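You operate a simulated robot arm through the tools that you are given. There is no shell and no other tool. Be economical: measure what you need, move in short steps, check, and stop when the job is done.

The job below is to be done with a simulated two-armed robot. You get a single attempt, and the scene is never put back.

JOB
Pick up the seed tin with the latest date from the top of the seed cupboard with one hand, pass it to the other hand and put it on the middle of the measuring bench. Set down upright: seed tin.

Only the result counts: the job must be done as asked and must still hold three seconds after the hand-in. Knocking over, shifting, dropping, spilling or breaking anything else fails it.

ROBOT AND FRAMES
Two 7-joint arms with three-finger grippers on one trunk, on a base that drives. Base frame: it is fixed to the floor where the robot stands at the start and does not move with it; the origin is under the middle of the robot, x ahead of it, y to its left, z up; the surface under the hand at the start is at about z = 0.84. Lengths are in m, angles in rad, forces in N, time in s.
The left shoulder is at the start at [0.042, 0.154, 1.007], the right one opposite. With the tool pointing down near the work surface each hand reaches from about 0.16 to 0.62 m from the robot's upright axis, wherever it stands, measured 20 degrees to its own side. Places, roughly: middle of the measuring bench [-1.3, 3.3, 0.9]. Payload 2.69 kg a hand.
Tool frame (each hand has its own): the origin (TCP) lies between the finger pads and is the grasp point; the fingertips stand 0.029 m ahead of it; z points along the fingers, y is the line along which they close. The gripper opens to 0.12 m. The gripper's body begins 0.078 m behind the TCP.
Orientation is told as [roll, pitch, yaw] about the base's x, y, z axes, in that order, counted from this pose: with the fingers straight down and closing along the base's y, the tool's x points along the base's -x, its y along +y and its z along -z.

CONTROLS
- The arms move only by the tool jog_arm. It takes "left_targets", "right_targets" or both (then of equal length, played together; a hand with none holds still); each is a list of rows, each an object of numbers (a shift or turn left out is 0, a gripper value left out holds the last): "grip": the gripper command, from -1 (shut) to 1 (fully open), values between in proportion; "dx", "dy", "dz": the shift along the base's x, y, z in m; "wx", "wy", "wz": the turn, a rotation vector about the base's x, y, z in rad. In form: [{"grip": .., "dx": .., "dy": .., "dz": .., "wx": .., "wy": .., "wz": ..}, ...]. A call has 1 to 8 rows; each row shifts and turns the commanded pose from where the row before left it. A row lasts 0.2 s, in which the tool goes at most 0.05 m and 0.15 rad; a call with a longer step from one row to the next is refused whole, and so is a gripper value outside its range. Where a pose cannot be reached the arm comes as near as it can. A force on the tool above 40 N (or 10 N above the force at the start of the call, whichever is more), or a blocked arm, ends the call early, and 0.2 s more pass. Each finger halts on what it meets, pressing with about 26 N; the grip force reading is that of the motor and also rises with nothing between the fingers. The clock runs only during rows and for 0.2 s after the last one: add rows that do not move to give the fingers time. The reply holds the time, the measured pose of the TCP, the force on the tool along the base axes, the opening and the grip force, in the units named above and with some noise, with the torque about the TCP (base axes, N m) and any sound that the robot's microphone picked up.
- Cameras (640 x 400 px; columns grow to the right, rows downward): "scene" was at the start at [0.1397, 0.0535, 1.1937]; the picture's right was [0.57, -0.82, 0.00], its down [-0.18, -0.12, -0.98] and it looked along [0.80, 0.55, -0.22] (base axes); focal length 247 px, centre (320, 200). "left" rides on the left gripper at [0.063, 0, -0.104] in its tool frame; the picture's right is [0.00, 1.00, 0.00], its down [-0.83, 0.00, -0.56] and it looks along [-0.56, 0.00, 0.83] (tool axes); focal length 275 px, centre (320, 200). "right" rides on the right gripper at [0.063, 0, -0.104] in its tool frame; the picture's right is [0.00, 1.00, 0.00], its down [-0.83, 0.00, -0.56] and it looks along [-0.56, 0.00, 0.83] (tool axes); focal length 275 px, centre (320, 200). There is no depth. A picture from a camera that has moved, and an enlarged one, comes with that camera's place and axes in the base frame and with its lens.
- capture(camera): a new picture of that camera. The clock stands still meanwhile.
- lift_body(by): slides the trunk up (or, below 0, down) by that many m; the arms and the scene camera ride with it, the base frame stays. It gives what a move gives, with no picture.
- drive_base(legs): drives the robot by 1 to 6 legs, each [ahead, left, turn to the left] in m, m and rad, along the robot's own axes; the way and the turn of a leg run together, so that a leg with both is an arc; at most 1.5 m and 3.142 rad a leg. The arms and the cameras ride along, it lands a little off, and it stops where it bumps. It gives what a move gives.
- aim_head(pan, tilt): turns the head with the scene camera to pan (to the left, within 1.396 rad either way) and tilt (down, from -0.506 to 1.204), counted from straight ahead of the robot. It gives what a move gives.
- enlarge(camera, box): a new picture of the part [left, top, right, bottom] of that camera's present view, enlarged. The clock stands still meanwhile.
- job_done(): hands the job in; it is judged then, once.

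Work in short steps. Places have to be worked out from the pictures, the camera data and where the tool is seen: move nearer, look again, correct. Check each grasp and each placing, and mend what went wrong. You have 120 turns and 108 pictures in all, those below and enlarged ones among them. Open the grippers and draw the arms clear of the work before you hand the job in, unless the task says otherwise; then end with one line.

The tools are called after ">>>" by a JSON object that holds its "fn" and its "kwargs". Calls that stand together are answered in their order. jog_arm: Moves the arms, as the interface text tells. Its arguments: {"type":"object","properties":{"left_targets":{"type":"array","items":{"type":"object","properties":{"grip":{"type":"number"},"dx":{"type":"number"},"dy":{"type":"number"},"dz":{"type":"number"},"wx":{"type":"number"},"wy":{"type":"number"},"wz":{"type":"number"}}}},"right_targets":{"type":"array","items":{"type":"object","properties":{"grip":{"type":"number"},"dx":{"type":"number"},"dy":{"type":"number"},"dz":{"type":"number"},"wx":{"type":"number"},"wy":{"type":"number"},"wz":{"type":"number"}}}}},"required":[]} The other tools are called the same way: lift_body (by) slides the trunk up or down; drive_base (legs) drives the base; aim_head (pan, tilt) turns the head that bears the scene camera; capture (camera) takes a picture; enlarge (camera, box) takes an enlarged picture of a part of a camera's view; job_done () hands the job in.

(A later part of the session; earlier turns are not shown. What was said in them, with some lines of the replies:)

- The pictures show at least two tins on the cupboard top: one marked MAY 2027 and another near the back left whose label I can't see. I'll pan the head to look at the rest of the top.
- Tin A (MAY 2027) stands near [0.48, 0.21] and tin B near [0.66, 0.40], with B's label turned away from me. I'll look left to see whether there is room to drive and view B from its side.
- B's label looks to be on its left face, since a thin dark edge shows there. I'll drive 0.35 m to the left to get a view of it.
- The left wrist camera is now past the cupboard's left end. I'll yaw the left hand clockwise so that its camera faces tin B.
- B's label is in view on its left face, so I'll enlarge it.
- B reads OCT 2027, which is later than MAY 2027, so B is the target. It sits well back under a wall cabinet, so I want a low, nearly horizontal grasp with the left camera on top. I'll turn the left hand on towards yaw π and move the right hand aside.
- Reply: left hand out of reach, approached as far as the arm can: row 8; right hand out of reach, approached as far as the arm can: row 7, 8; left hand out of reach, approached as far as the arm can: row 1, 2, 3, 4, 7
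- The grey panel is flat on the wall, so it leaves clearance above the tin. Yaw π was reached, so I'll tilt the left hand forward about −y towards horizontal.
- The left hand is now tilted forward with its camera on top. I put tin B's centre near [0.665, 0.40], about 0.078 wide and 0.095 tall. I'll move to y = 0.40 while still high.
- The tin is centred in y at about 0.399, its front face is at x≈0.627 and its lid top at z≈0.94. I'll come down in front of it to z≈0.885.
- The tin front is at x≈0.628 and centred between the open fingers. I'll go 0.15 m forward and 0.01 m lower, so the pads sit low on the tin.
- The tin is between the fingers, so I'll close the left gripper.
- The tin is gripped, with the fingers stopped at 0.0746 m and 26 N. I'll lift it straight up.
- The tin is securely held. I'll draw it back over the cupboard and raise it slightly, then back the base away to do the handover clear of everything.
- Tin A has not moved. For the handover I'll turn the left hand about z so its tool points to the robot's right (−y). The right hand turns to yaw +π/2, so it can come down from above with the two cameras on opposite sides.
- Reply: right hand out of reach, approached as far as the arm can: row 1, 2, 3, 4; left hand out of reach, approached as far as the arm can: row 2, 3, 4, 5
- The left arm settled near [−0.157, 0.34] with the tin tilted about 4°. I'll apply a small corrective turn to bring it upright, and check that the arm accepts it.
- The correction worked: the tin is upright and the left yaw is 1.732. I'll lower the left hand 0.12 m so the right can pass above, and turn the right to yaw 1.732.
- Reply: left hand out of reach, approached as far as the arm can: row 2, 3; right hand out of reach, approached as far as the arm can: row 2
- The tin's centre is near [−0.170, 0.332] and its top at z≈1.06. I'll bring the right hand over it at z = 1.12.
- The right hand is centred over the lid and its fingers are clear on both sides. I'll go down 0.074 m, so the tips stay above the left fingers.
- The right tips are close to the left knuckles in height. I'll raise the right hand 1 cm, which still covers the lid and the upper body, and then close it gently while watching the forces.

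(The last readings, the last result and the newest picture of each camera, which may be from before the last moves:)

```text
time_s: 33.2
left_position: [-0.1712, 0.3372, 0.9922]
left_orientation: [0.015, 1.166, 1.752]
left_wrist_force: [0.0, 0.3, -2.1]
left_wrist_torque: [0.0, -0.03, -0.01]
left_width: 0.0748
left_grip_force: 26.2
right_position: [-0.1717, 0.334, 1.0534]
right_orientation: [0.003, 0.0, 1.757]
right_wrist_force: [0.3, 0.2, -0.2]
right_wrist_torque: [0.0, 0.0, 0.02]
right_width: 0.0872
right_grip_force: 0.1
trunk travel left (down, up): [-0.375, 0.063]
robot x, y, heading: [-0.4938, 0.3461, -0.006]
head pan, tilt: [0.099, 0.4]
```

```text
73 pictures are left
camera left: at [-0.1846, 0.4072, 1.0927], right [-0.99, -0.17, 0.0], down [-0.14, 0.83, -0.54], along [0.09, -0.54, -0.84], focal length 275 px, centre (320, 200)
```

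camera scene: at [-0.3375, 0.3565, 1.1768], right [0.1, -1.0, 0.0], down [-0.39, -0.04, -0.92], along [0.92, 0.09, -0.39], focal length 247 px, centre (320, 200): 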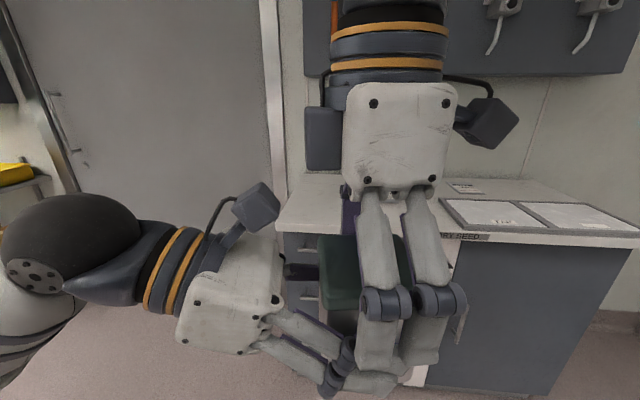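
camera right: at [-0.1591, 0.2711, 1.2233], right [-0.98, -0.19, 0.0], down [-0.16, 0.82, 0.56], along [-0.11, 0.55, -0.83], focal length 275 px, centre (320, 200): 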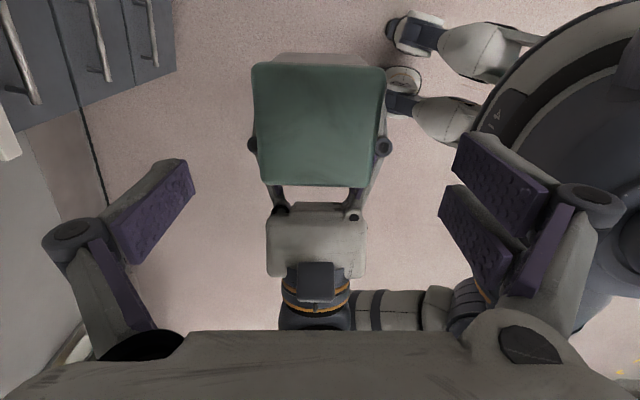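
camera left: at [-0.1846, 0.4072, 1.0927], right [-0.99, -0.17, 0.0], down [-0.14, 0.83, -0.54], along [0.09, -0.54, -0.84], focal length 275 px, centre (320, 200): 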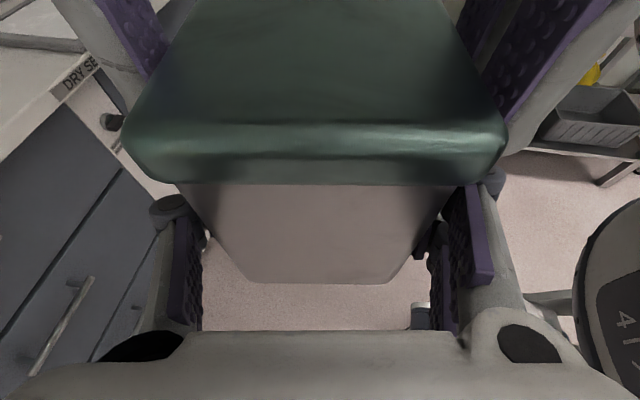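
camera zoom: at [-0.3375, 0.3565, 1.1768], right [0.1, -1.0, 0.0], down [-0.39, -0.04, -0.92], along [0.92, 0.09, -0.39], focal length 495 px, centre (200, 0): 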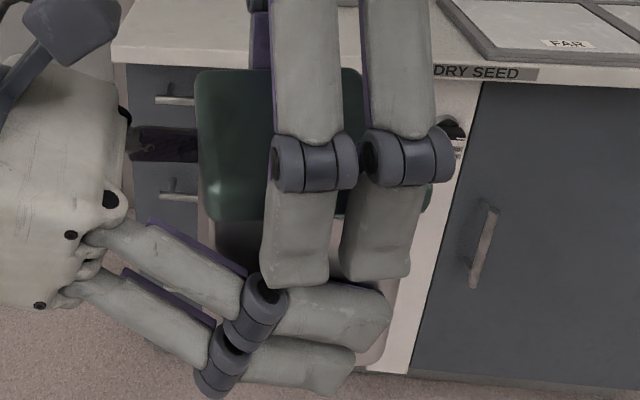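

There are 6 mm per side still to close and no contact so far, so I'll finish closing the right gripper.

>>> {"fn": "jog_arm", "kwargs": {"right_targets": [{"grip": 0.2}, {"grip": -0.3}, {"grip": -1}, {"grip": -1}]}}

>>> {"fn": "enlarge", "kwargs": {"camera": "scene", "box": [260, 200, 500, 400]}}

>>> {"fn": "capture", "kwargs": {"camera": "left"}}

```text
time_s: 34.2
left_position: [-0.1723, 0.3377, 0.9936]
left_orientation: [0.015, 1.163, 1.751]
left_wrist_force: [-9.7, -2.3, -6.8]
left_wrist_torque: [0.17, -0.27, 0.25]
left_width: 0.0747
left_grip_force: 26.3
right_position: [-0.1707, 0.3335, 1.0548]
right_orientation: [0.001, -0.003, 1.756]
right_wrist_force: [9.3, 2.3, 3.6]
right_wrist_torque: [-0.02, -0.3, -0.31]
right_width: 0.0752
right_grip_force: 25.6
trunk travel left (down, up): [-0.375, 0.063]
robot x, y, heading: [-0.4934, 0.3474, -0.003]
head pan, tilt: [0.099, 0.4]
```

```text
2.00 times, centred on (380, 300) of scene
camera zoom: at [-0.3375, 0.3565, 1.1768], right [0.1, -1.0, 0.0], down [-0.39, -0.04, -0.92], along [0.92, 0.09, -0.39], focal length 495 px, centre (200, 0)
```

zoom: 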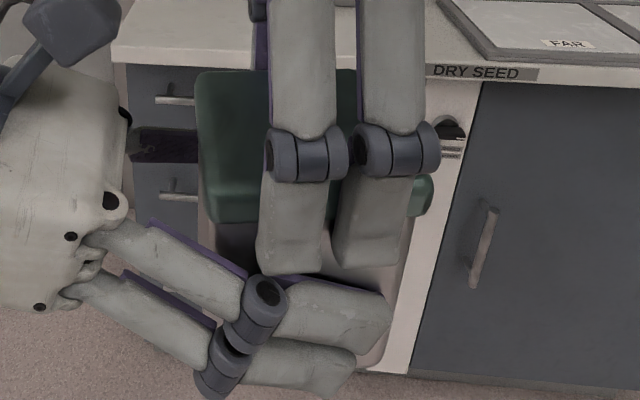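

```text
71 pictures are left
camera left: at [-0.185, 0.407, 1.0925], right [-0.99, -0.16, 0.0], down [-0.14, 0.83, -0.54], along [0.09, -0.54, -0.84], focal length 275 px, centre (320, 200)
```

left: 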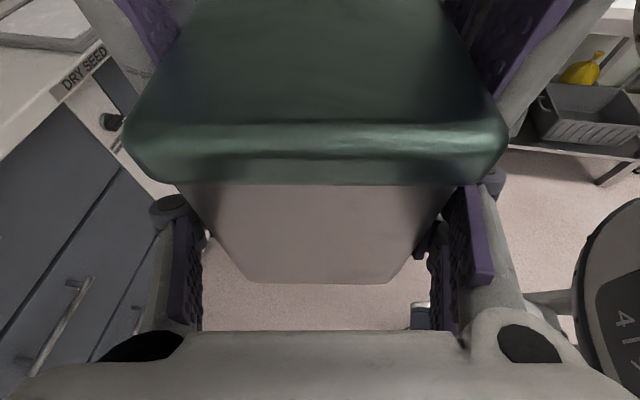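

The right gripper stopped at 0.0752 m with 26 N, so both hands hold the tin. I'll open the left.

>>> {"fn": "jog_arm", "kwargs": {"left_targets": [{"grip": -0.2}, {"grip": 0.3}, {"grip": 0.6}, {"grip": 0.8}]}}

>>> {"fn": "capture", "kwargs": {"camera": "left"}}

```text
time_s: 35.2
left_position: [-0.1709, 0.3382, 0.9928]
left_orientation: [0.013, 1.164, 1.752]
left_wrist_force: [0.2, -0.5, -0.8]
left_wrist_torque: [0.05, -0.01, 0.0]
left_width: 0.108
left_grip_force: 0.1
right_position: [-0.1708, 0.3318, 1.0542]
right_orientation: [0.001, 0.001, 1.755]
right_wrist_force: [0.3, -1.1, -1.1]
right_wrist_torque: [0.01, 0.0, -0.02]
right_width: 0.0744
right_grip_force: 26.7
trunk travel left (down, up): [-0.375, 0.063]
robot x, y, heading: [-0.4961, 0.3467, -0.004]
head pan, tilt: [0.099, 0.4]
```

```text
70 pictures are left
camera left: at [-0.1845, 0.4073, 1.0928], right [-0.99, -0.17, 0.0], down [-0.14, 0.83, -0.54], along [0.09, -0.54, -0.84], focal length 275 px, centre (320, 200)
```

left: 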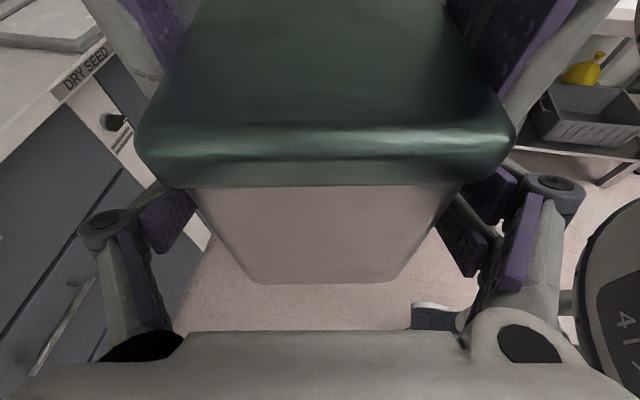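

The right hand now holds the tin alone, and it has hardly moved. I'll draw the left hand back along its own direction.

>>> {"fn": "jog_arm", "kwargs": {"left_targets": [{"dx": -0.004, "dy": 0.025}, {"dx": -0.005, "dy": 0.03}, {"dx": -0.005, "dy": 0.03}, {"dx": -0.005, "dy": 0.035}, {"dy": 0.04}, {"dy": 0.04}]}}

>>> {"fn": "capture", "kwargs": {"camera": "scene"}}

>>> {"fn": "capture", "kwargs": {"camera": "left"}}

```text
time_s: 36.3
left_position: [-0.2067, 0.3812, 1.0212]
left_orientation: [-0.001, 1.157, 1.748]
left_wrist_force: [14.9, -0.1, -1.8]
left_wrist_torque: [0.14, 0.15, 0.08]
left_width: 0.1164
left_grip_force: 6.1
left hand out of reach, approached as far as the arm can: row 1, 2, 3, 4, 5
right_position: [-0.1751, 0.3346, 1.0543]
right_orientation: [0.012, 0.001, 1.765]
right_wrist_force: [-14.3, 0.0, -0.3]
right_wrist_torque: [-0.13, 0.37, 0.68]
right_width: 0.0755
right_grip_force: 25.9
trunk travel left (down, up): [-0.375, 0.063]
robot x, y, heading: [-0.4924, 0.3458, -0.004]
head pan, tilt: [0.099, 0.4]
stopped in row 5 (left hand): the force on the tool passed its limit at 42 N (the readings are from after the stop); the commanded pose is now the measured one
```

```text
69 pictures are left
camera scene: at [-0.3376, 0.3566, 1.1769], right [0.1, -1.0, 0.0], down [-0.39, -0.04, -0.92], along [0.92, 0.09, -0.39], focal length 247 px, centre (320, 200)
```

scene: 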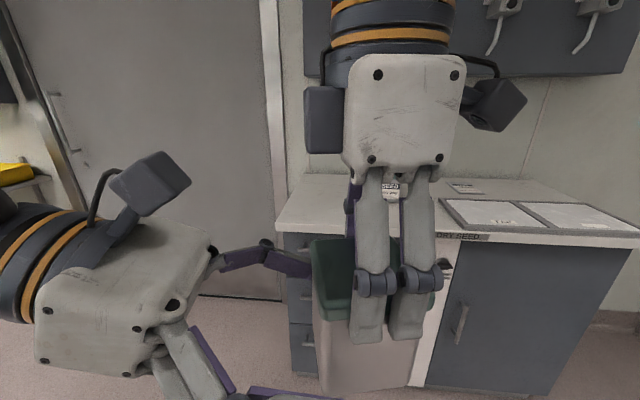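

```text
68 pictures are left
camera left: at [-0.2211, 0.4489, 1.1214], right [-0.98, -0.17, -0.01], down [-0.14, 0.83, -0.54], along [0.1, -0.53, -0.84], focal length 275 px, centre (320, 200)
```

left: 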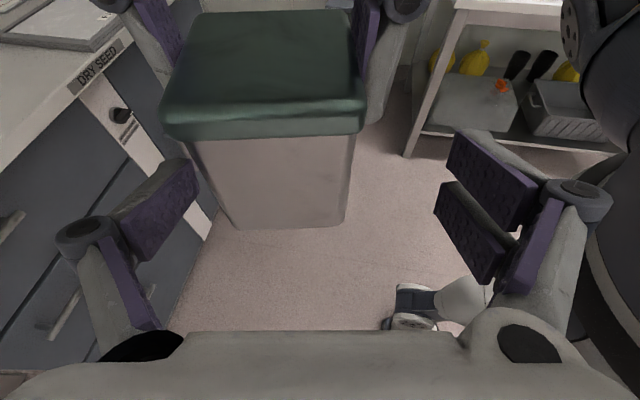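

The arm drifted in −x and its far finger leaned on the tin, though the right hand still holds it firmly. I'll shift the left hand back in +x to take the pressure off.

>>> {"fn": "jog_arm", "kwargs": {"left_targets": [{"dx": 0.012, "grip": 1}, {"dx": 0.008}]}}

>>> {"fn": "capture", "kwargs": {"camera": "left"}}

```text
time_s: 36.9
left_position: [-0.1918, 0.3719, 1.0232]
left_orientation: [0.002, 1.155, 1.747]
left_wrist_force: [0.8, 0.2, -0.1]
left_wrist_torque: [-0.01, -0.02, -0.05]
left_width: 0.1199
left_grip_force: 0.0
left hand out of reach, approached as far as the arm can: row 1
right_position: [-0.1733, 0.3339, 1.0533]
right_orientation: [0.008, -0.001, 1.76]
right_wrist_force: [0.2, 0.2, -2.2]
right_wrist_torque: [-0.01, 0.01, 0.04]
right_width: 0.075
right_grip_force: 25.5
trunk travel left (down, up): [-0.375, 0.063]
robot x, y, heading: [-0.4928, 0.3499, -0.002]
head pan, tilt: [0.099, 0.4]
```

```text
67 pictures are left
camera left: at [-0.2064, 0.4407, 1.123], right [-0.99, -0.17, 0.0], down [-0.14, 0.83, -0.54], along [0.09, -0.53, -0.84], focal length 275 px, centre (320, 200)
```

left: 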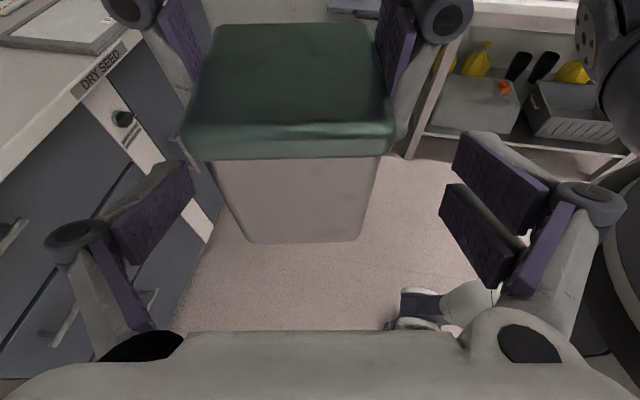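

The left hand is free and the tin is steady in the right. I'll carry the tin away to the right, along the left tool's axis.

>>> {"fn": "jog_arm", "kwargs": {"right_targets": [{"dx": 0.004, "dy": -0.025}, {"dx": 0.004, "dy": -0.03}, {"dx": 0.004, "dy": -0.03}, {"dy": -0.03}, {"dy": -0.03}]}}

>>> {"fn": "capture", "kwargs": {"camera": "left"}}

>>> {"fn": "capture", "kwargs": {"camera": "right"}}

```text
time_s: 38.1
left_position: [-0.1928, 0.3709, 1.0243]
left_orientation: [0.001, 1.155, 1.746]
left_wrist_force: [-0.8, -0.5, -1.0]
left_wrist_torque: [0.0, 0.02, -0.01]
left_width: 0.12
left_grip_force: 0.1
right_position: [-0.1601, 0.1902, 1.0548]
right_orientation: [0.007, 0.0, 1.76]
right_wrist_force: [0.2, -0.5, -2.1]
right_wrist_torque: [0.0, -0.03, 0.02]
right_width: 0.0749
right_grip_force: 26.3
trunk travel left (down, up): [-0.375, 0.063]
robot x, y, heading: [-0.4925, 0.3506, -0.003]
head pan, tilt: [0.099, 0.4]
```

```text
66 pictures are left
camera left: at [-0.2063, 0.4404, 1.1232], right [-0.98, -0.17, 0.0], down [-0.14, 0.83, -0.54], along [0.1, -0.53, -0.84], focal length 275 px, centre (320, 200)
```

left: 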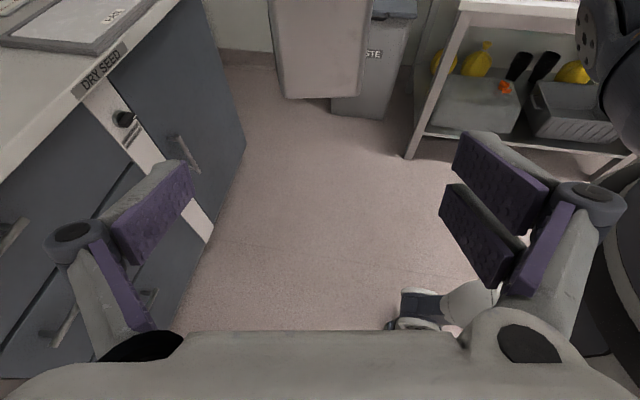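

```text
65 pictures are left
camera right: at [-0.1466, 0.1276, 1.1602], right [-0.98, -0.19, 0.01], down [-0.16, 0.82, 0.56], along [-0.11, 0.54, -0.83], focal length 275 px, centre (320, 200)
```

right: 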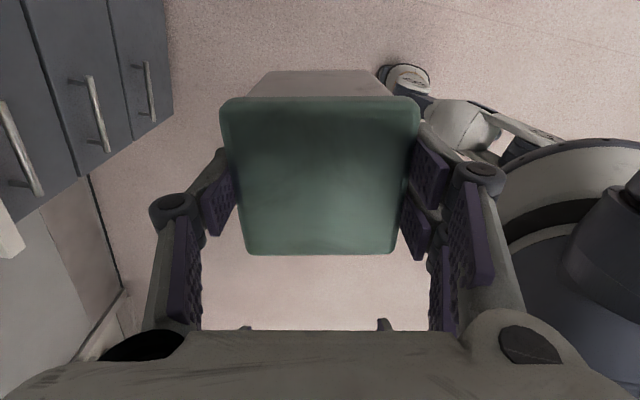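

The handover is done and the tin sits upright in the right hand. I'll bring the left hand back to a forward yaw at the left side.

>>> {"fn": "jog_arm", "kwargs": {"left_targets": [{"wz": 0.14, "dy": 0.01, "dx": 0.02}, {"wz": 0.14, "dy": 0.02, "dx": 0.02}, {"wz": 0.14, "dy": 0.02, "dx": 0.02}, {"wz": 0.14, "dy": 0.02, "dx": 0.01}, {"wz": 0.14, "dy": 0.03}, {"wz": 0.14, "dy": 0.04}, {"wz": 0.14, "dy": 0.04}, {"wz": 0.14, "dy": 0.04}]}}

>>> {"fn": "aim_head", "kwargs": {"pan": 1.35, "tilt": 0.2}}

>>> {"fn": "capture", "kwargs": {"camera": "scene"}}

```text
time_s: 39.9
left_position: [-0.0896, 0.6027, 1.0463]
left_orientation: [0.001, 1.156, 2.867]
left_wrist_force: [-0.3, -0.3, -0.5]
left_wrist_torque: [0.01, 0.03, 0.0]
left_width: 0.1201
left_grip_force: 0.0
left hand out of reach, approached as far as the arm can: row 4, 5, 6, 7, 8
right_position: [-0.1591, 0.1919, 1.056]
right_orientation: [0.008, 0.001, 1.76]
right_wrist_force: [-0.3, -0.6, -2.6]
right_wrist_torque: [-0.02, -0.01, 0.03]
right_width: 0.0745
right_grip_force: 26.3
trunk travel left (down, up): [-0.375, 0.063]
robot x, y, heading: [-0.4948, 0.346, -0.004]
head pan, tilt: [0.099, 0.4]
```

```text
time_s: 41.4
left_position: [-0.0897, 0.6031, 1.0462]
left_orientation: [0.0, 1.157, 2.86]
left_wrist_force: [-0.2, -0.9, -1.1]
left_wrist_torque: [0.02, -0.01, 0.01]
left_width: 0.1199
left_grip_force: 0.1
right_position: [-0.1603, 0.1917, 1.0551]
right_orientation: [0.008, -0.001, 1.76]
right_wrist_force: [0.4, 0.8, -1.6]
right_wrist_torque: [-0.02, 0.01, 0.01]
right_width: 0.0747
right_grip_force: 25.9
trunk travel left (down, up): [-0.375, 0.063]
robot x, y, heading: [-0.4908, 0.349, -0.0]
head pan, tilt: [1.349, 0.201]
```

```text
64 pictures are left
camera scene: at [-0.4089, 0.4384, 1.1954], right [0.97, -0.22, 0.0], down [-0.04, -0.19, -0.98], along [0.22, 0.95, -0.2], focal length 247 px, centre (320, 200)
```

scene: 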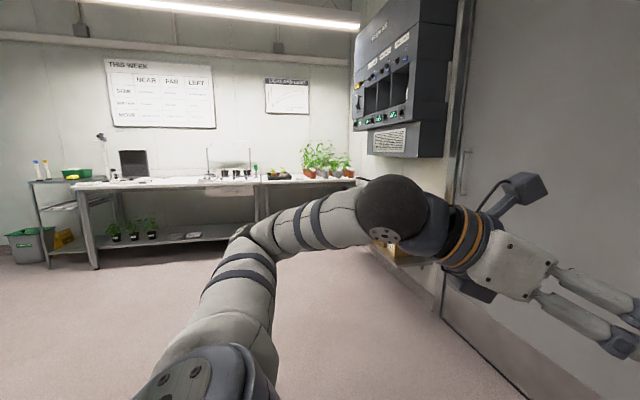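

The floor towards the bench is open. I'll back up a little, turn left 90°, and look.

>>> {"fn": "drive_base", "kwargs": {"legs": [[-0.3, 0, 0], [0, 0, 1.571]]}}

>>> {"fn": "aim_head", "kwargs": {"pan": 0.2, "tilt": 0.2}}

>>> {"fn": "capture", "kwargs": {"camera": "scene"}}

```text
time_s: 47.3
left_position: [-1.0615, 0.7483, 1.0458]
left_orientation: [0.002, 1.155, -1.84]
left_wrist_force: [-0.5, 0.7, 0.6]
left_wrist_torque: [-0.03, 0.03, 0.0]
left_width: 0.1201
left_grip_force: 0.1
right_position: [-0.6479, 0.6843, 1.0554]
right_orientation: [0.009, 0.001, -2.942]
right_wrist_force: [-0.2, -0.1, -1.7]
right_wrist_torque: [-0.04, -0.05, 0.01]
right_width: 0.0746
right_grip_force: 26.2
trunk travel left (down, up): [-0.375, 0.063]
robot x, y, heading: [-0.8021, 0.3514, 1.573]
head pan, tilt: [1.349, 0.201]
```

```text
time_s: 48.7
left_position: [-1.0613, 0.7483, 1.0467]
left_orientation: [0.001, 1.156, -1.839]
left_wrist_force: [0.0, -0.1, -0.5]
left_wrist_torque: [-0.02, 0.01, 0.0]
left_width: 0.1199
left_grip_force: 0.1
right_position: [-0.6499, 0.6826, 1.0559]
right_orientation: [0.008, 0.0, -2.942]
right_wrist_force: [-0.4, 1.0, -2.3]
right_wrist_torque: [-0.02, 0.0, 0.01]
right_width: 0.0748
right_grip_force: 25.7
trunk travel left (down, up): [-0.375, 0.063]
robot x, y, heading: [-0.7998, 0.3496, 1.572]
head pan, tilt: [0.201, 0.201]
```

```text
63 pictures are left
camera scene: at [-0.8222, 0.5046, 1.1954], right [0.98, 0.21, 0.0], down [0.04, -0.2, -0.98], along [-0.2, 0.96, -0.2], focal length 247 px, centre (320, 200)
```

scene: 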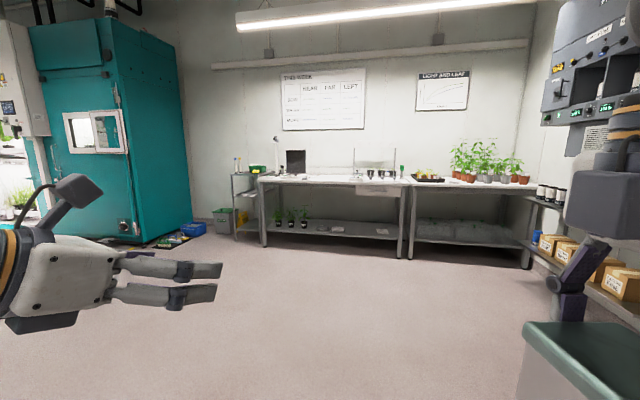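

The left of the two tables is the measuring bench, with its middle near [−1.3, 3.3], and the floor is clear. I'll drive to about [−1.45, 1.75], short of the bench, and look again.

>>> {"fn": "drive_base", "kwargs": {"legs": [[1.4, 0.65, 0]]}}

>>> {"fn": "aim_head", "kwargs": {"pan": -0.1, "tilt": 0.25}}

>>> {"fn": "capture", "kwargs": {"camera": "scene"}}

```text
refused: leg 1 is longer than a leg can be; nothing moved
```

```text
time_s: 49.5
left_position: [-1.0615, 0.7492, 1.0454]
left_orientation: [0.002, 1.155, -1.839]
left_wrist_force: [-0.4, -0.7, 0.4]
left_wrist_torque: [0.0, -0.01, -0.01]
left_width: 0.1201
left_grip_force: 0.0
right_position: [-0.649, 0.6841, 1.0564]
right_orientation: [0.009, -0.001, -2.943]
right_wrist_force: [1.1, -0.4, -2.9]
right_wrist_torque: [0.0, -0.01, 0.0]
right_width: 0.075
right_grip_force: 26.0
trunk travel left (down, up): [-0.375, 0.063]
robot x, y, heading: [-0.8027, 0.3505, 1.577]
head pan, tilt: [-0.099, 0.25]
```

```text
62 pictures are left
camera scene: at [-0.7944, 0.5065, 1.1908], right [1.0, -0.09, 0.0], down [-0.02, -0.25, -0.97], along [0.09, 0.96, -0.25], focal length 247 px, centre (320, 200)
```

scene: 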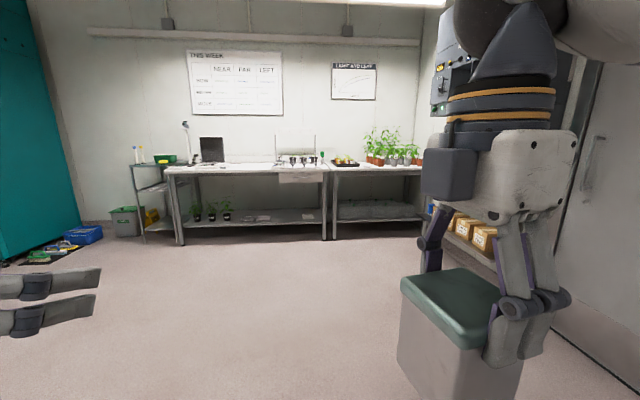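

That leg was over the 1.5 m limit, so I'll split the drive into two legs.

>>> {"fn": "drive_base", "kwargs": {"legs": [[0.7, 0.35, 0], [0.7, 0.3, 0]]}}

>>> {"fn": "capture", "kwargs": {"camera": "scene"}}

```text
time_s: 57.3
left_position: [-1.7423, 2.1076, 1.0466]
left_orientation: [0.003, 1.154, -1.817]
left_wrist_force: [-0.5, 0.7, -0.2]
left_wrist_torque: [-0.01, -0.02, -0.03]
left_width: 0.1202
left_grip_force: 0.1
right_position: [-1.3277, 2.0497, 1.0556]
right_orientation: [0.007, -0.001, -2.92]
right_wrist_force: [-0.2, 0.5, -2.0]
right_wrist_torque: [0.01, 0.05, 0.01]
right_width: 0.0746
right_grip_force: 26.5
trunk travel left (down, up): [-0.375, 0.063]
robot x, y, heading: [-1.4737, 1.7112, 1.6]
head pan, tilt: [-0.099, 0.25]
```

```text
61 pictures are left
camera scene: at [-1.4696, 1.8703, 1.1908], right [1.0, -0.07, 0.0], down [-0.02, -0.25, -0.97], along [0.07, 0.97, -0.25], focal length 247 px, centre (320, 200)
```

scene: 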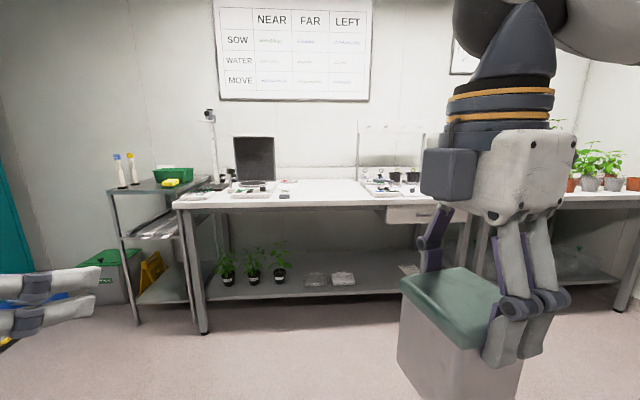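

The middle of the bench is at about pixel (332, 187): clear white surface, with its front edge at y≈2.91. I'll look down at my base footprint to see how close I can drive.

>>> {"fn": "aim_head", "kwargs": {"pan": 0.3, "tilt": 1.15}}

>>> {"fn": "capture", "kwargs": {"camera": "scene"}}

>>> {"fn": "capture", "kwargs": {"camera": "right"}}

```text
time_s: 58.5
left_position: [-1.7423, 2.1066, 1.0463]
left_orientation: [0.001, 1.155, -1.82]
left_wrist_force: [0.1, -0.5, -0.4]
left_wrist_torque: [0.01, -0.02, -0.02]
left_width: 0.12
left_grip_force: 0.0
right_position: [-1.3279, 2.0485, 1.0563]
right_orientation: [0.008, 0.001, -2.922]
right_wrist_force: [0.2, -1.3, -2.3]
right_wrist_torque: [0.02, 0.0, -0.01]
right_width: 0.0748
right_grip_force: 26.0
trunk travel left (down, up): [-0.375, 0.063]
robot x, y, heading: [-1.4728, 1.7116, 1.598]
head pan, tilt: [0.3, 1.15]
```

```text
60 pictures are left
camera scene: at [-1.4953, 1.8333, 1.1169], right [0.95, 0.32, 0.0], down [0.29, -0.86, -0.41], along [-0.13, 0.39, -0.91], focal length 247 px, centre (320, 200)
```

scene: 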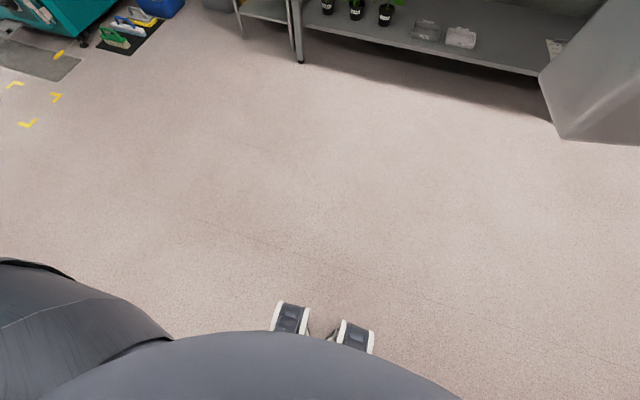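

```text
59 pictures are left
camera right: at [-1.2661, 2.0641, 1.1603], right [0.22, -0.97, 0.01], down [-0.81, -0.18, 0.56], along [-0.54, -0.13, -0.83], focal length 275 px, centre (320, 200)
```

right: 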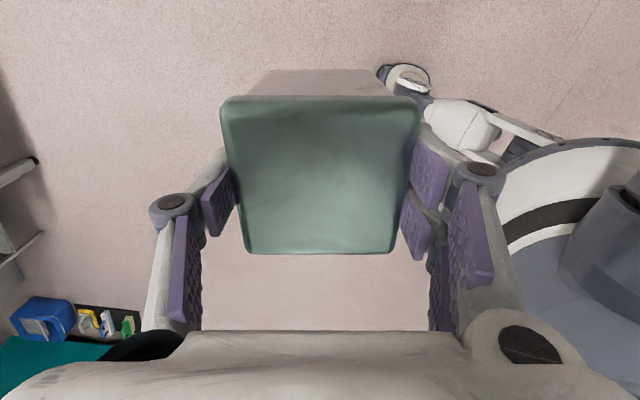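

My base front is only about 0.2 m ahead of my axis, so I can get close. The bench's front leg stands near y≈3.24, so the bench may be deeper than the hint suggests. I'll move nearer and measure again.

>>> {"fn": "drive_base", "kwargs": {"legs": [[0.75, 0.0, -0.03]]}}

>>> {"fn": "aim_head", "kwargs": {"pan": 0.0, "tilt": 0.45}}

>>> {"fn": "capture", "kwargs": {"camera": "scene"}}

```text
time_s: 62.6
left_position: [-1.728, 2.8769, 1.0461]
left_orientation: [0.001, 1.154, -1.866]
left_wrist_force: [1.4, 0.1, -0.3]
left_wrist_torque: [-0.02, 0.0, -0.01]
left_width: 0.1197
left_grip_force: 0.0
right_position: [-1.3167, 2.8001, 1.0555]
right_orientation: [0.009, 0.0, -2.969]
right_wrist_force: [-0.4, -0.3, -3.0]
right_wrist_torque: [-0.04, -0.03, -0.01]
right_width: 0.0747
right_grip_force: 26.5
trunk travel left (down, up): [-0.375, 0.063]
robot x, y, heading: [-1.4771, 2.4691, 1.552]
head pan, tilt: [0.3, 1.15]
```

```text
time_s: 63.7
left_position: [-1.7286, 2.8769, 1.0463]
left_orientation: [0.002, 1.155, -1.865]
left_wrist_force: [0.1, -0.4, 0.4]
left_wrist_torque: [-0.03, 0.0, 0.01]
left_width: 0.12
left_grip_force: 0.1
right_position: [-1.3162, 2.7993, 1.0554]
right_orientation: [0.01, -0.001, -2.965]
right_wrist_force: [0.1, -0.4, -3.2]
right_wrist_torque: [0.02, 0.01, 0.03]
right_width: 0.0746
right_grip_force: 25.8
trunk travel left (down, up): [-0.375, 0.063]
robot x, y, heading: [-1.478, 2.4707, 1.552]
head pan, tilt: [0.0, 0.45]
```

```text
58 pictures are left
camera scene: at [-1.476, 2.6262, 1.1721], right [1.0, -0.02, 0.0], down [-0.01, -0.44, -0.9], along [0.02, 0.9, -0.44], focal length 247 px, centre (320, 200)
```

scene: 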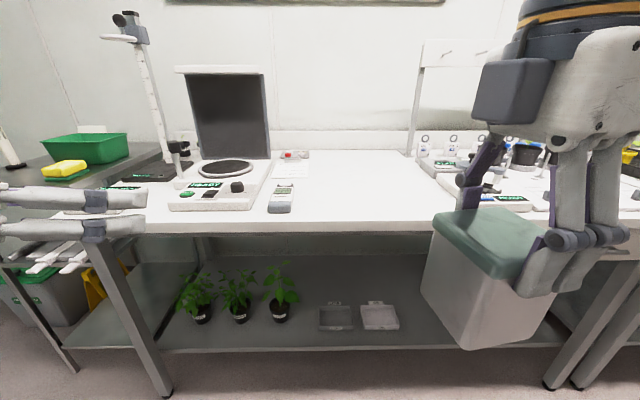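

Triangulating two views puts the bench top at z≈0.82, with x from −2.15 to −0.45 and y from 3.2 to 3.9. The middle is then near [−1.3, 3.55], which is clear. To gain reach I'll turn left by 1.02 rad, which brings the right shoulder towards the bench.

>>> {"fn": "drive_base", "kwargs": {"legs": [[0, 0, 1.02]]}}

>>> {"fn": "aim_head", "kwargs": {"pan": -0.8, "tilt": 0.45}}

>>> {"fn": "capture", "kwargs": {"camera": "scene"}}

```text
time_s: 66.7
left_position: [-1.9548, 2.4532, 1.0459]
left_orientation: [0.001, 1.156, -0.813]
left_wrist_force: [0.6, 0.6, 0.0]
left_wrist_torque: [-0.02, 0.04, -0.02]
left_width: 0.12
left_grip_force: 0.0
right_position: [-1.6843, 2.7725, 1.0555]
right_orientation: [0.009, -0.001, -1.914]
right_wrist_force: [0.1, -0.3, -3.0]
right_wrist_torque: [0.0, 0.01, 0.0]
right_width: 0.0747
right_grip_force: 26.1
trunk travel left (down, up): [-0.375, 0.063]
robot x, y, heading: [-1.479, 2.4671, 2.605]
head pan, tilt: [0.0, 0.45]
```

```text
time_s: 67.9
left_position: [-1.9549, 2.4542, 1.0453]
left_orientation: [-0.001, 1.155, -0.813]
left_wrist_force: [-0.1, -0.6, 1.2]
left_wrist_torque: [0.0, 0.01, 0.01]
left_width: 0.1199
left_grip_force: 0.2
right_position: [-1.6854, 2.7733, 1.0564]
right_orientation: [0.009, 0.0, -1.914]
right_wrist_force: [1.0, -0.9, -1.7]
right_wrist_torque: [0.0, 0.03, 0.01]
right_width: 0.0748
right_grip_force: 25.9
trunk travel left (down, up): [-0.375, 0.063]
robot x, y, heading: [-1.4808, 2.4696, 2.604]
head pan, tilt: [-0.799, 0.45]
```

```text
57 pictures are left
camera scene: at [-1.5552, 2.5924, 1.1722], right [0.97, 0.23, 0.0], down [0.1, -0.42, -0.9], along [-0.21, 0.88, -0.44], focal length 247 px, centre (320, 200)
```

scene: 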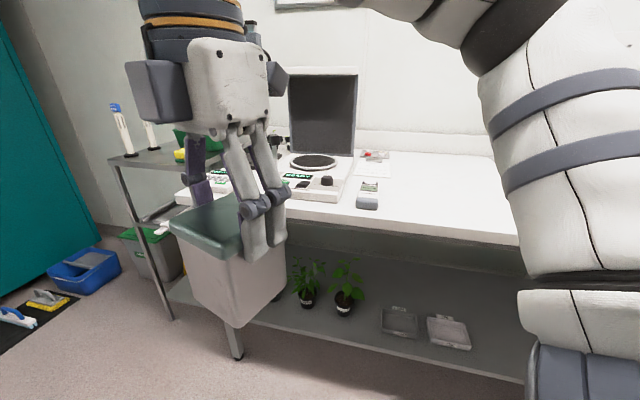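

The view is consistent with my estimate. I'll drive sideways to my right, towards the bench, by 0.4 m and then check.

>>> {"fn": "drive_base", "kwargs": {"legs": [[0, -0.4, 0]]}}

>>> {"fn": "aim_head", "kwargs": {"pan": -1.1, "tilt": 0.6}}

>>> {"fn": "capture", "kwargs": {"camera": "scene"}}

>>> {"fn": "capture", "kwargs": {"camera": "right"}}

```text
time_s: 71.4
left_position: [-1.7546, 2.7933, 1.0469]
left_orientation: [0.001, 1.156, -0.829]
left_wrist_force: [-0.4, -0.9, 0.3]
left_wrist_torque: [-0.02, 0.01, -0.02]
left_width: 0.1199
left_grip_force: 0.1
right_position: [-1.4784, 3.1101, 1.0552]
right_orientation: [0.007, 0.001, -1.932]
right_wrist_force: [-0.4, -0.3, -2.2]
right_wrist_torque: [0.01, 0.03, 0.0]
right_width: 0.0747
right_grip_force: 26.1
trunk travel left (down, up): [-0.375, 0.063]
robot x, y, heading: [-1.2746, 2.8038, 2.583]
head pan, tilt: [-0.799, 0.45]
```

```text
time_s: 72.2
left_position: [-1.7547, 2.7949, 1.0465]
left_orientation: [0.003, 1.154, -0.828]
left_wrist_force: [0.2, 0.7, 0.4]
left_wrist_torque: [-0.02, -0.05, 0.01]
left_width: 0.12
left_grip_force: 0.0
right_position: [-1.4785, 3.1101, 1.0551]
right_orientation: [0.009, 0.0, -1.931]
right_wrist_force: [0.0, 0.4, -2.5]
right_wrist_torque: [-0.02, 0.02, 0.02]
right_width: 0.0745
right_grip_force: 25.9
trunk travel left (down, up): [-0.375, 0.063]
robot x, y, heading: [-1.2753, 2.8039, 2.587]
head pan, tilt: [-1.1, 0.6]
```

```text
56 pictures are left
camera scene: at [-1.3248, 2.9249, 1.1586], right [1.0, -0.08, 0.0], down [-0.04, -0.56, -0.83], along [0.07, 0.82, -0.56], focal length 247 px, centre (320, 200)
```

scene: 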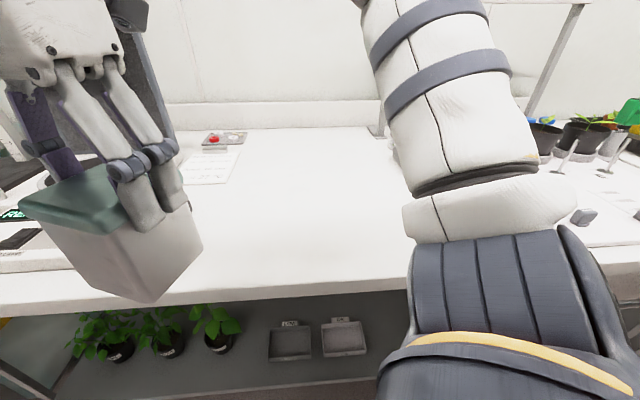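

```text
55 pictures are left
camera right: at [-1.4574, 3.1681, 1.1603], right [0.94, -0.35, 0.01], down [-0.29, -0.78, 0.56], along [-0.19, -0.52, -0.83], focal length 275 px, centre (320, 200)
```

right: 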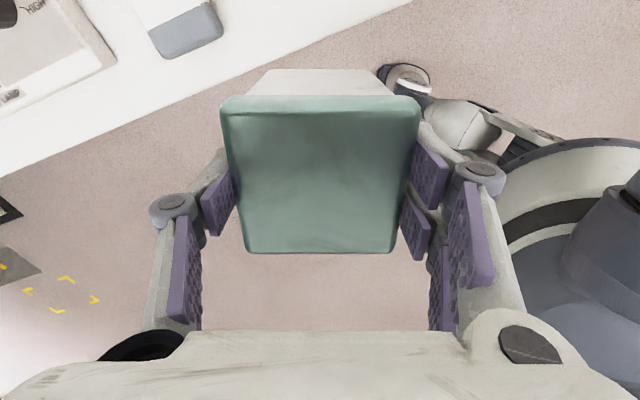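

The near-vertical view from the right camera puts the bench front at y≈3.153. With the scene view, that gives the top at z≈0.845 and the middle at y≈3.52. I'll drive 0.08 m closer.

>>> {"fn": "drive_base", "kwargs": {"legs": [[0, -0.08, 0]]}}

```text
time_s: 73.5
left_position: [-1.7115, 2.8623, 1.0458]
left_orientation: [0.0, 1.156, -0.829]
left_wrist_force: [-0.7, -0.2, -0.5]
left_wrist_torque: [-0.03, 0.04, 0.01]
left_width: 0.1201
left_grip_force: 0.0
right_position: [-1.4373, 3.1772, 1.0559]
right_orientation: [0.008, 0.001, -1.929]
right_wrist_force: [-1.1, 0.7, -2.0]
right_wrist_torque: [-0.01, 0.0, 0.03]
right_width: 0.0747
right_grip_force: 25.5
trunk travel left (down, up): [-0.375, 0.063]
robot x, y, heading: [-1.2367, 2.8712, 2.59]
head pan, tilt: [-1.1, 0.6]
```

The right hand is at [−1.437, 3.177]. I'll move it at this height to above [−1.3, 3.52].

>>> {"fn": "jog_arm", "kwargs": {"right_targets": [{"dx": 0.017, "dy": 0.0429}, {"dx": 0.017, "dy": 0.0429}, {"dx": 0.017, "dy": 0.0429}, {"dx": 0.017, "dy": 0.0429}, {"dx": 0.017, "dy": 0.0429}, {"dx": 0.017, "dy": 0.0429}, {"dx": 0.017, "dy": 0.0429}, {"dx": 0.017, "dy": 0.0429}]}}

>>> {"fn": "capture", "kwargs": {"camera": "scene"}}

>>> {"fn": "capture", "kwargs": {"camera": "right"}}

```text
time_s: 75.3
left_position: [-1.7122, 2.8601, 1.0469]
left_orientation: [0.003, 1.155, -0.829]
left_wrist_force: [0.0, 0.9, -0.1]
left_wrist_torque: [0.0, 0.0, 0.0]
left_width: 0.1201
left_grip_force: 0.0
right_position: [-1.3108, 3.5235, 1.0511]
right_orientation: [0.011, 0.001, -1.929]
right_wrist_force: [0.8, 0.4, -2.5]
right_wrist_torque: [0.0, 0.01, 0.01]
right_width: 0.0748
right_grip_force: 25.8
right hand out of reach, approached as far as the arm can: row 5, 6
trunk travel left (down, up): [-0.375, 0.063]
robot x, y, heading: [-1.2343, 2.868, 2.593]
head pan, tilt: [-1.1, 0.6]
```

```text
54 pictures are left
camera scene: at [-1.2837, 2.9926, 1.1585], right [1.0, -0.08, 0.0], down [-0.04, -0.56, -0.82], along [0.07, 0.82, -0.57], focal length 247 px, centre (320, 200)
```

scene: 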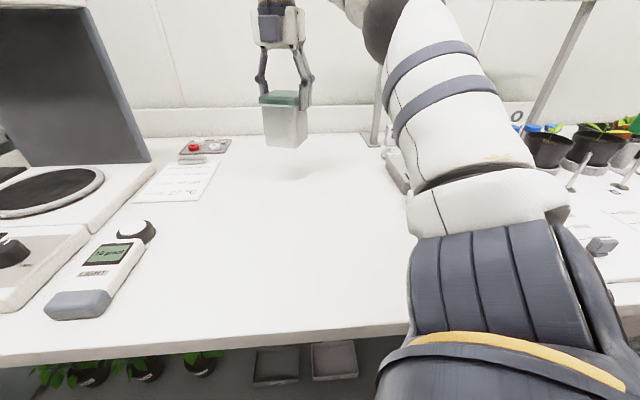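

```text
53 pictures are left
camera right: at [-1.2898, 3.582, 1.1559], right [0.94, -0.35, 0.01], down [-0.29, -0.78, 0.55], along [-0.18, -0.52, -0.83], focal length 275 px, centre (320, 200)
```

right: 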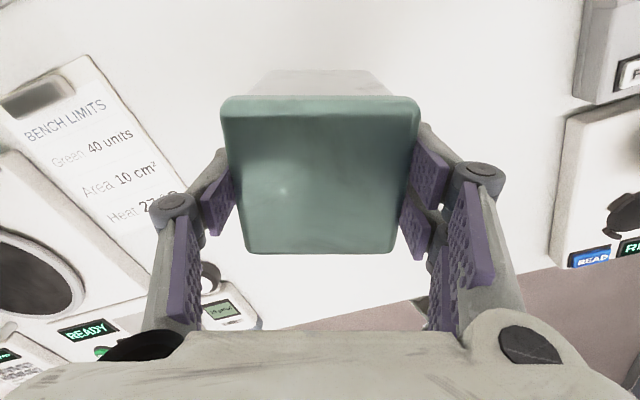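

The tin hangs over clear surface. My geometry gives a depth middle of y≈3.52 and the hint says about 3.3. I'll set it down at y≈3.44, which lies in the central part and towards the hint. I'll shift there and go down most of the way.

>>> {"fn": "jog_arm", "kwargs": {"right_targets": [{"dx": 0.005, "dy": -0.04}, {"dx": 0.006, "dy": -0.043}, {"dz": -0.03}, {"dz": -0.03}, {"dz": -0.025}]}}

>>> {"fn": "capture", "kwargs": {"camera": "scene"}}

```text
time_s: 76.5
left_position: [-1.7119, 2.8604, 1.0468]
left_orientation: [0.002, 1.158, -0.827]
left_wrist_force: [-1.1, 0.9, -0.7]
left_wrist_torque: [0.01, 0.02, -0.01]
left_width: 0.12
left_grip_force: 0.1
right_position: [-1.3207, 3.4504, 0.9506]
right_orientation: [0.004, 0.001, -1.928]
right_wrist_force: [-0.1, 0.0, 15.3]
right_wrist_torque: [0.07, -0.04, -0.05]
right_width: 0.0752
right_grip_force: 26.1
right hand out of reach, approached as far as the arm can: row 1, 2
trunk travel left (down, up): [-0.375, 0.063]
robot x, y, heading: [-1.236, 2.8723, 2.597]
head pan, tilt: [-1.1, 0.6]
```

```text
52 pictures are left
camera scene: at [-1.2829, 2.9909, 1.1592], right [1.0, -0.08, 0.0], down [-0.05, -0.56, -0.83], along [0.07, 0.82, -0.56], focal length 247 px, centre (320, 200)
```

scene: 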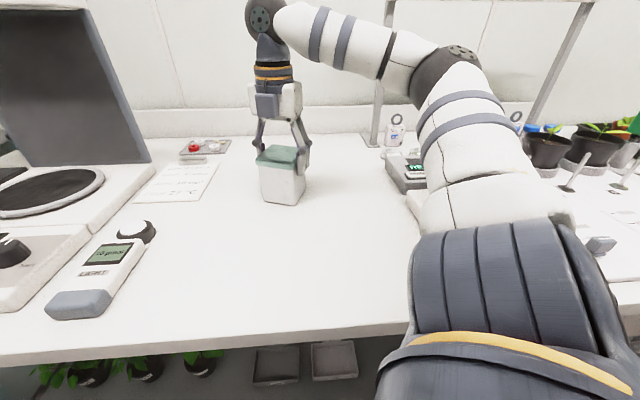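

The tin has reached the bench: the upward force is 15 N with the hand at z = 0.951, and the tin stands at about [−1.32, 3.45]. I'll ease up slightly and open the right gripper.

>>> {"fn": "jog_arm", "kwargs": {"right_targets": [{"dz": 0.001}, {"grip": -0.2}, {"grip": 0.3}, {"grip": 0.8}, {"grip": 1}, {}]}}

>>> {"fn": "capture", "kwargs": {"camera": "right"}}

>>> {"fn": "enlarge", "kwargs": {"camera": "scene", "box": [200, 60, 380, 240]}}

```text
time_s: 77.9
left_position: [-1.7132, 2.8598, 1.0471]
left_orientation: [0.002, 1.156, -0.827]
left_wrist_force: [-0.1, 1.0, -0.1]
left_wrist_torque: [0.01, -0.03, -0.02]
left_width: 0.1201
left_grip_force: 0.0
right_position: [-1.3218, 3.4501, 0.9489]
right_orientation: [0.009, -0.001, -1.93]
right_wrist_force: [-0.6, -0.5, 0.6]
right_wrist_torque: [-0.03, 0.0, -0.02]
right_width: 0.12
right_grip_force: 0.0
trunk travel left (down, up): [-0.375, 0.063]
robot x, y, heading: [-1.2348, 2.8658, 2.589]
head pan, tilt: [-1.1, 0.6]
```

```text
51 pictures are left
camera right: at [-1.3002, 3.5093, 1.053], right [0.94, -0.35, 0.01], down [-0.29, -0.78, 0.56], along [-0.19, -0.52, -0.83], focal length 275 px, centre (320, 200)
```

right: 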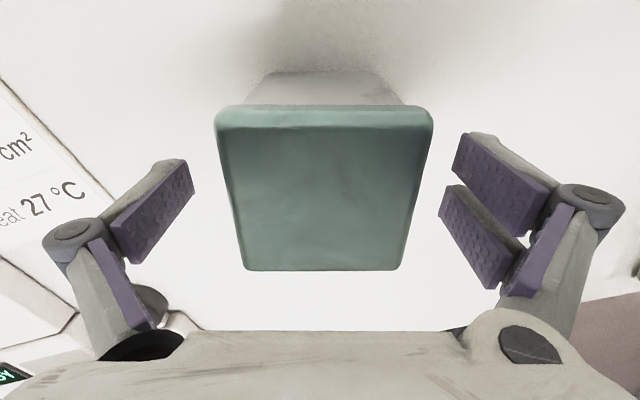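

```text
2.22 times, centred on (290, 150) of scene
camera zoom: at [-1.2833, 2.9921, 1.1586], right [1.0, -0.08, 0.0], down [-0.05, -0.56, -0.83], along [0.07, 0.82, -0.56], focal length 550 px, centre (387, 311)
```

zoom: 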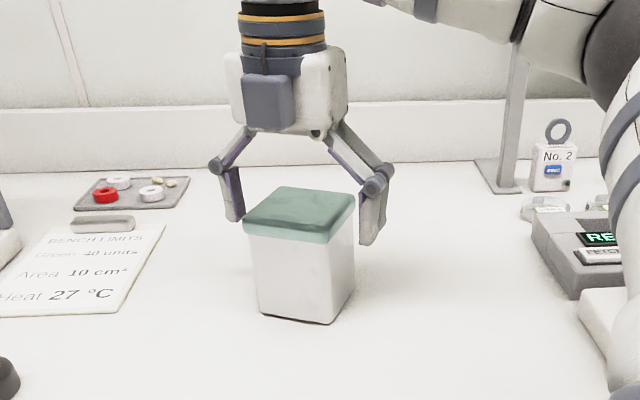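

The tin stands free and upright. I'll lift the right hand straight up in small steps.

>>> {"fn": "jog_arm", "kwargs": {"right_targets": [{"dz": 0.02}, {"dz": 0.025}, {"dz": 0.025}, {"dz": 0.02}]}}

>>> {"fn": "capture", "kwargs": {"camera": "right"}}

```text
time_s: 78.9
left_position: [-1.7134, 2.8597, 1.046]
left_orientation: [0.002, 1.157, -0.828]
left_wrist_force: [1.1, 0.1, 0.4]
left_wrist_torque: [0.01, -0.02, -0.02]
left_width: 0.12
left_grip_force: 0.0
right_position: [-1.3262, 3.4517, 1.0367]
right_orientation: [0.009, 0.0, -1.931]
right_wrist_force: [0.1, 1.3, 0.3]
right_wrist_torque: [0.01, -0.02, -0.01]
right_width: 0.1198
right_grip_force: 0.0
right hand out of reach, approached as far as the arm can: row 4
trunk travel left (down, up): [-0.375, 0.063]
robot x, y, heading: [-1.2376, 2.8683, 2.59]
head pan, tilt: [-1.1, 0.6]
```

```text
49 pictures are left
camera right: at [-1.3047, 3.511, 1.1422], right [0.94, -0.35, 0.01], down [-0.29, -0.78, 0.56], along [-0.19, -0.52, -0.83], focal length 275 px, centre (320, 200)
```

right: 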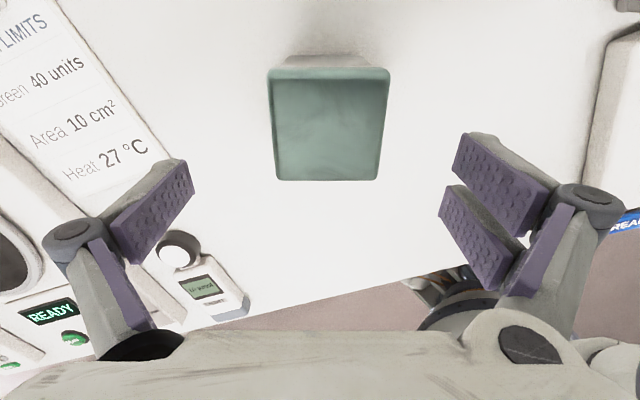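

The fingertips are about 5 cm above the lid. I'll raise the trunk a little and drive straight away from the bench.

>>> {"fn": "lift_body", "kwargs": {"by": 0.05}}

>>> {"fn": "drive_base", "kwargs": {"legs": [[0, 0.45, 0]]}}

>>> {"fn": "capture", "kwargs": {"camera": "scene"}}

```text
time_s: 79.8
left_position: [-1.7128, 2.8624, 1.0951]
left_orientation: [0.004, 1.154, -0.823]
left_wrist_force: [-0.1, -0.1, -1.0]
left_wrist_torque: [-0.01, -0.01, 0.0]
left_width: 0.1201
left_grip_force: 0.0
right_position: [-1.3262, 3.4527, 1.0847]
right_orientation: [0.01, -0.003, -1.929]
right_wrist_force: [-0.8, -0.3, -0.3]
right_wrist_torque: [-0.02, 0.0, 0.0]
right_width: 0.1198
right_grip_force: 0.1
trunk travel left (down, up): [-0.425, 0.013]
robot x, y, heading: [-1.2366, 2.8691, 2.591]
head pan, tilt: [-1.1, 0.6]
```

```text
time_s: 83.9
left_position: [-1.9564, 2.4553, 1.0963]
left_orientation: [0.001, 1.155, -0.818]
left_wrist_force: [-0.1, -0.1, 0.8]
left_wrist_torque: [-0.04, 0.03, -0.03]
left_width: 0.1201
left_grip_force: 0.0
right_position: [-1.5769, 3.0503, 1.0854]
right_orientation: [0.009, 0.002, -1.922]
right_wrist_force: [-0.6, -0.7, 0.4]
right_wrist_torque: [0.04, -0.02, 0.01]
right_width: 0.1202
right_grip_force: 0.1
trunk travel left (down, up): [-0.425, 0.013]
robot x, y, heading: [-1.4787, 2.4667, 2.596]
head pan, tilt: [-1.1, 0.6]
```

```text
48 pictures are left
camera scene: at [-1.4911, 2.5659, 1.2175], right [1.0, -0.07, 0.0], down [-0.04, -0.56, -0.83], along [0.06, 0.82, -0.56], focal length 247 px, centre (320, 200)
```

scene: 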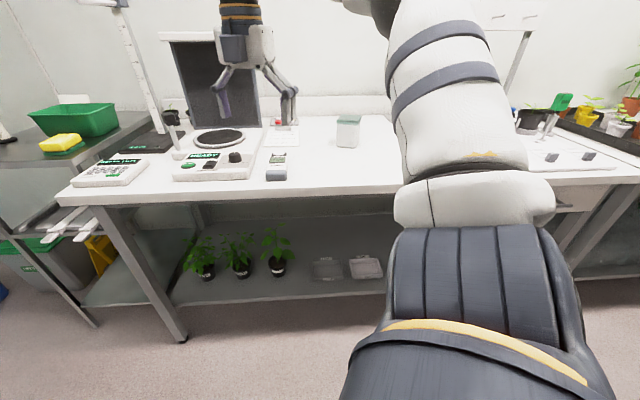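

The tin stands upright in the middle of the bench, nothing else has been disturbed, and both hands are open and clear. I'll hand the job in.

>>> {"fn": "job_done", "kwargs": {}}

```text
The job is handed in.
```

The seed tin with the latest date (OCT 2027) was picked up with the left hand, passed to the right hand, and set down upright near the middle of the measuring bench, at about [−1.32, 3.45].
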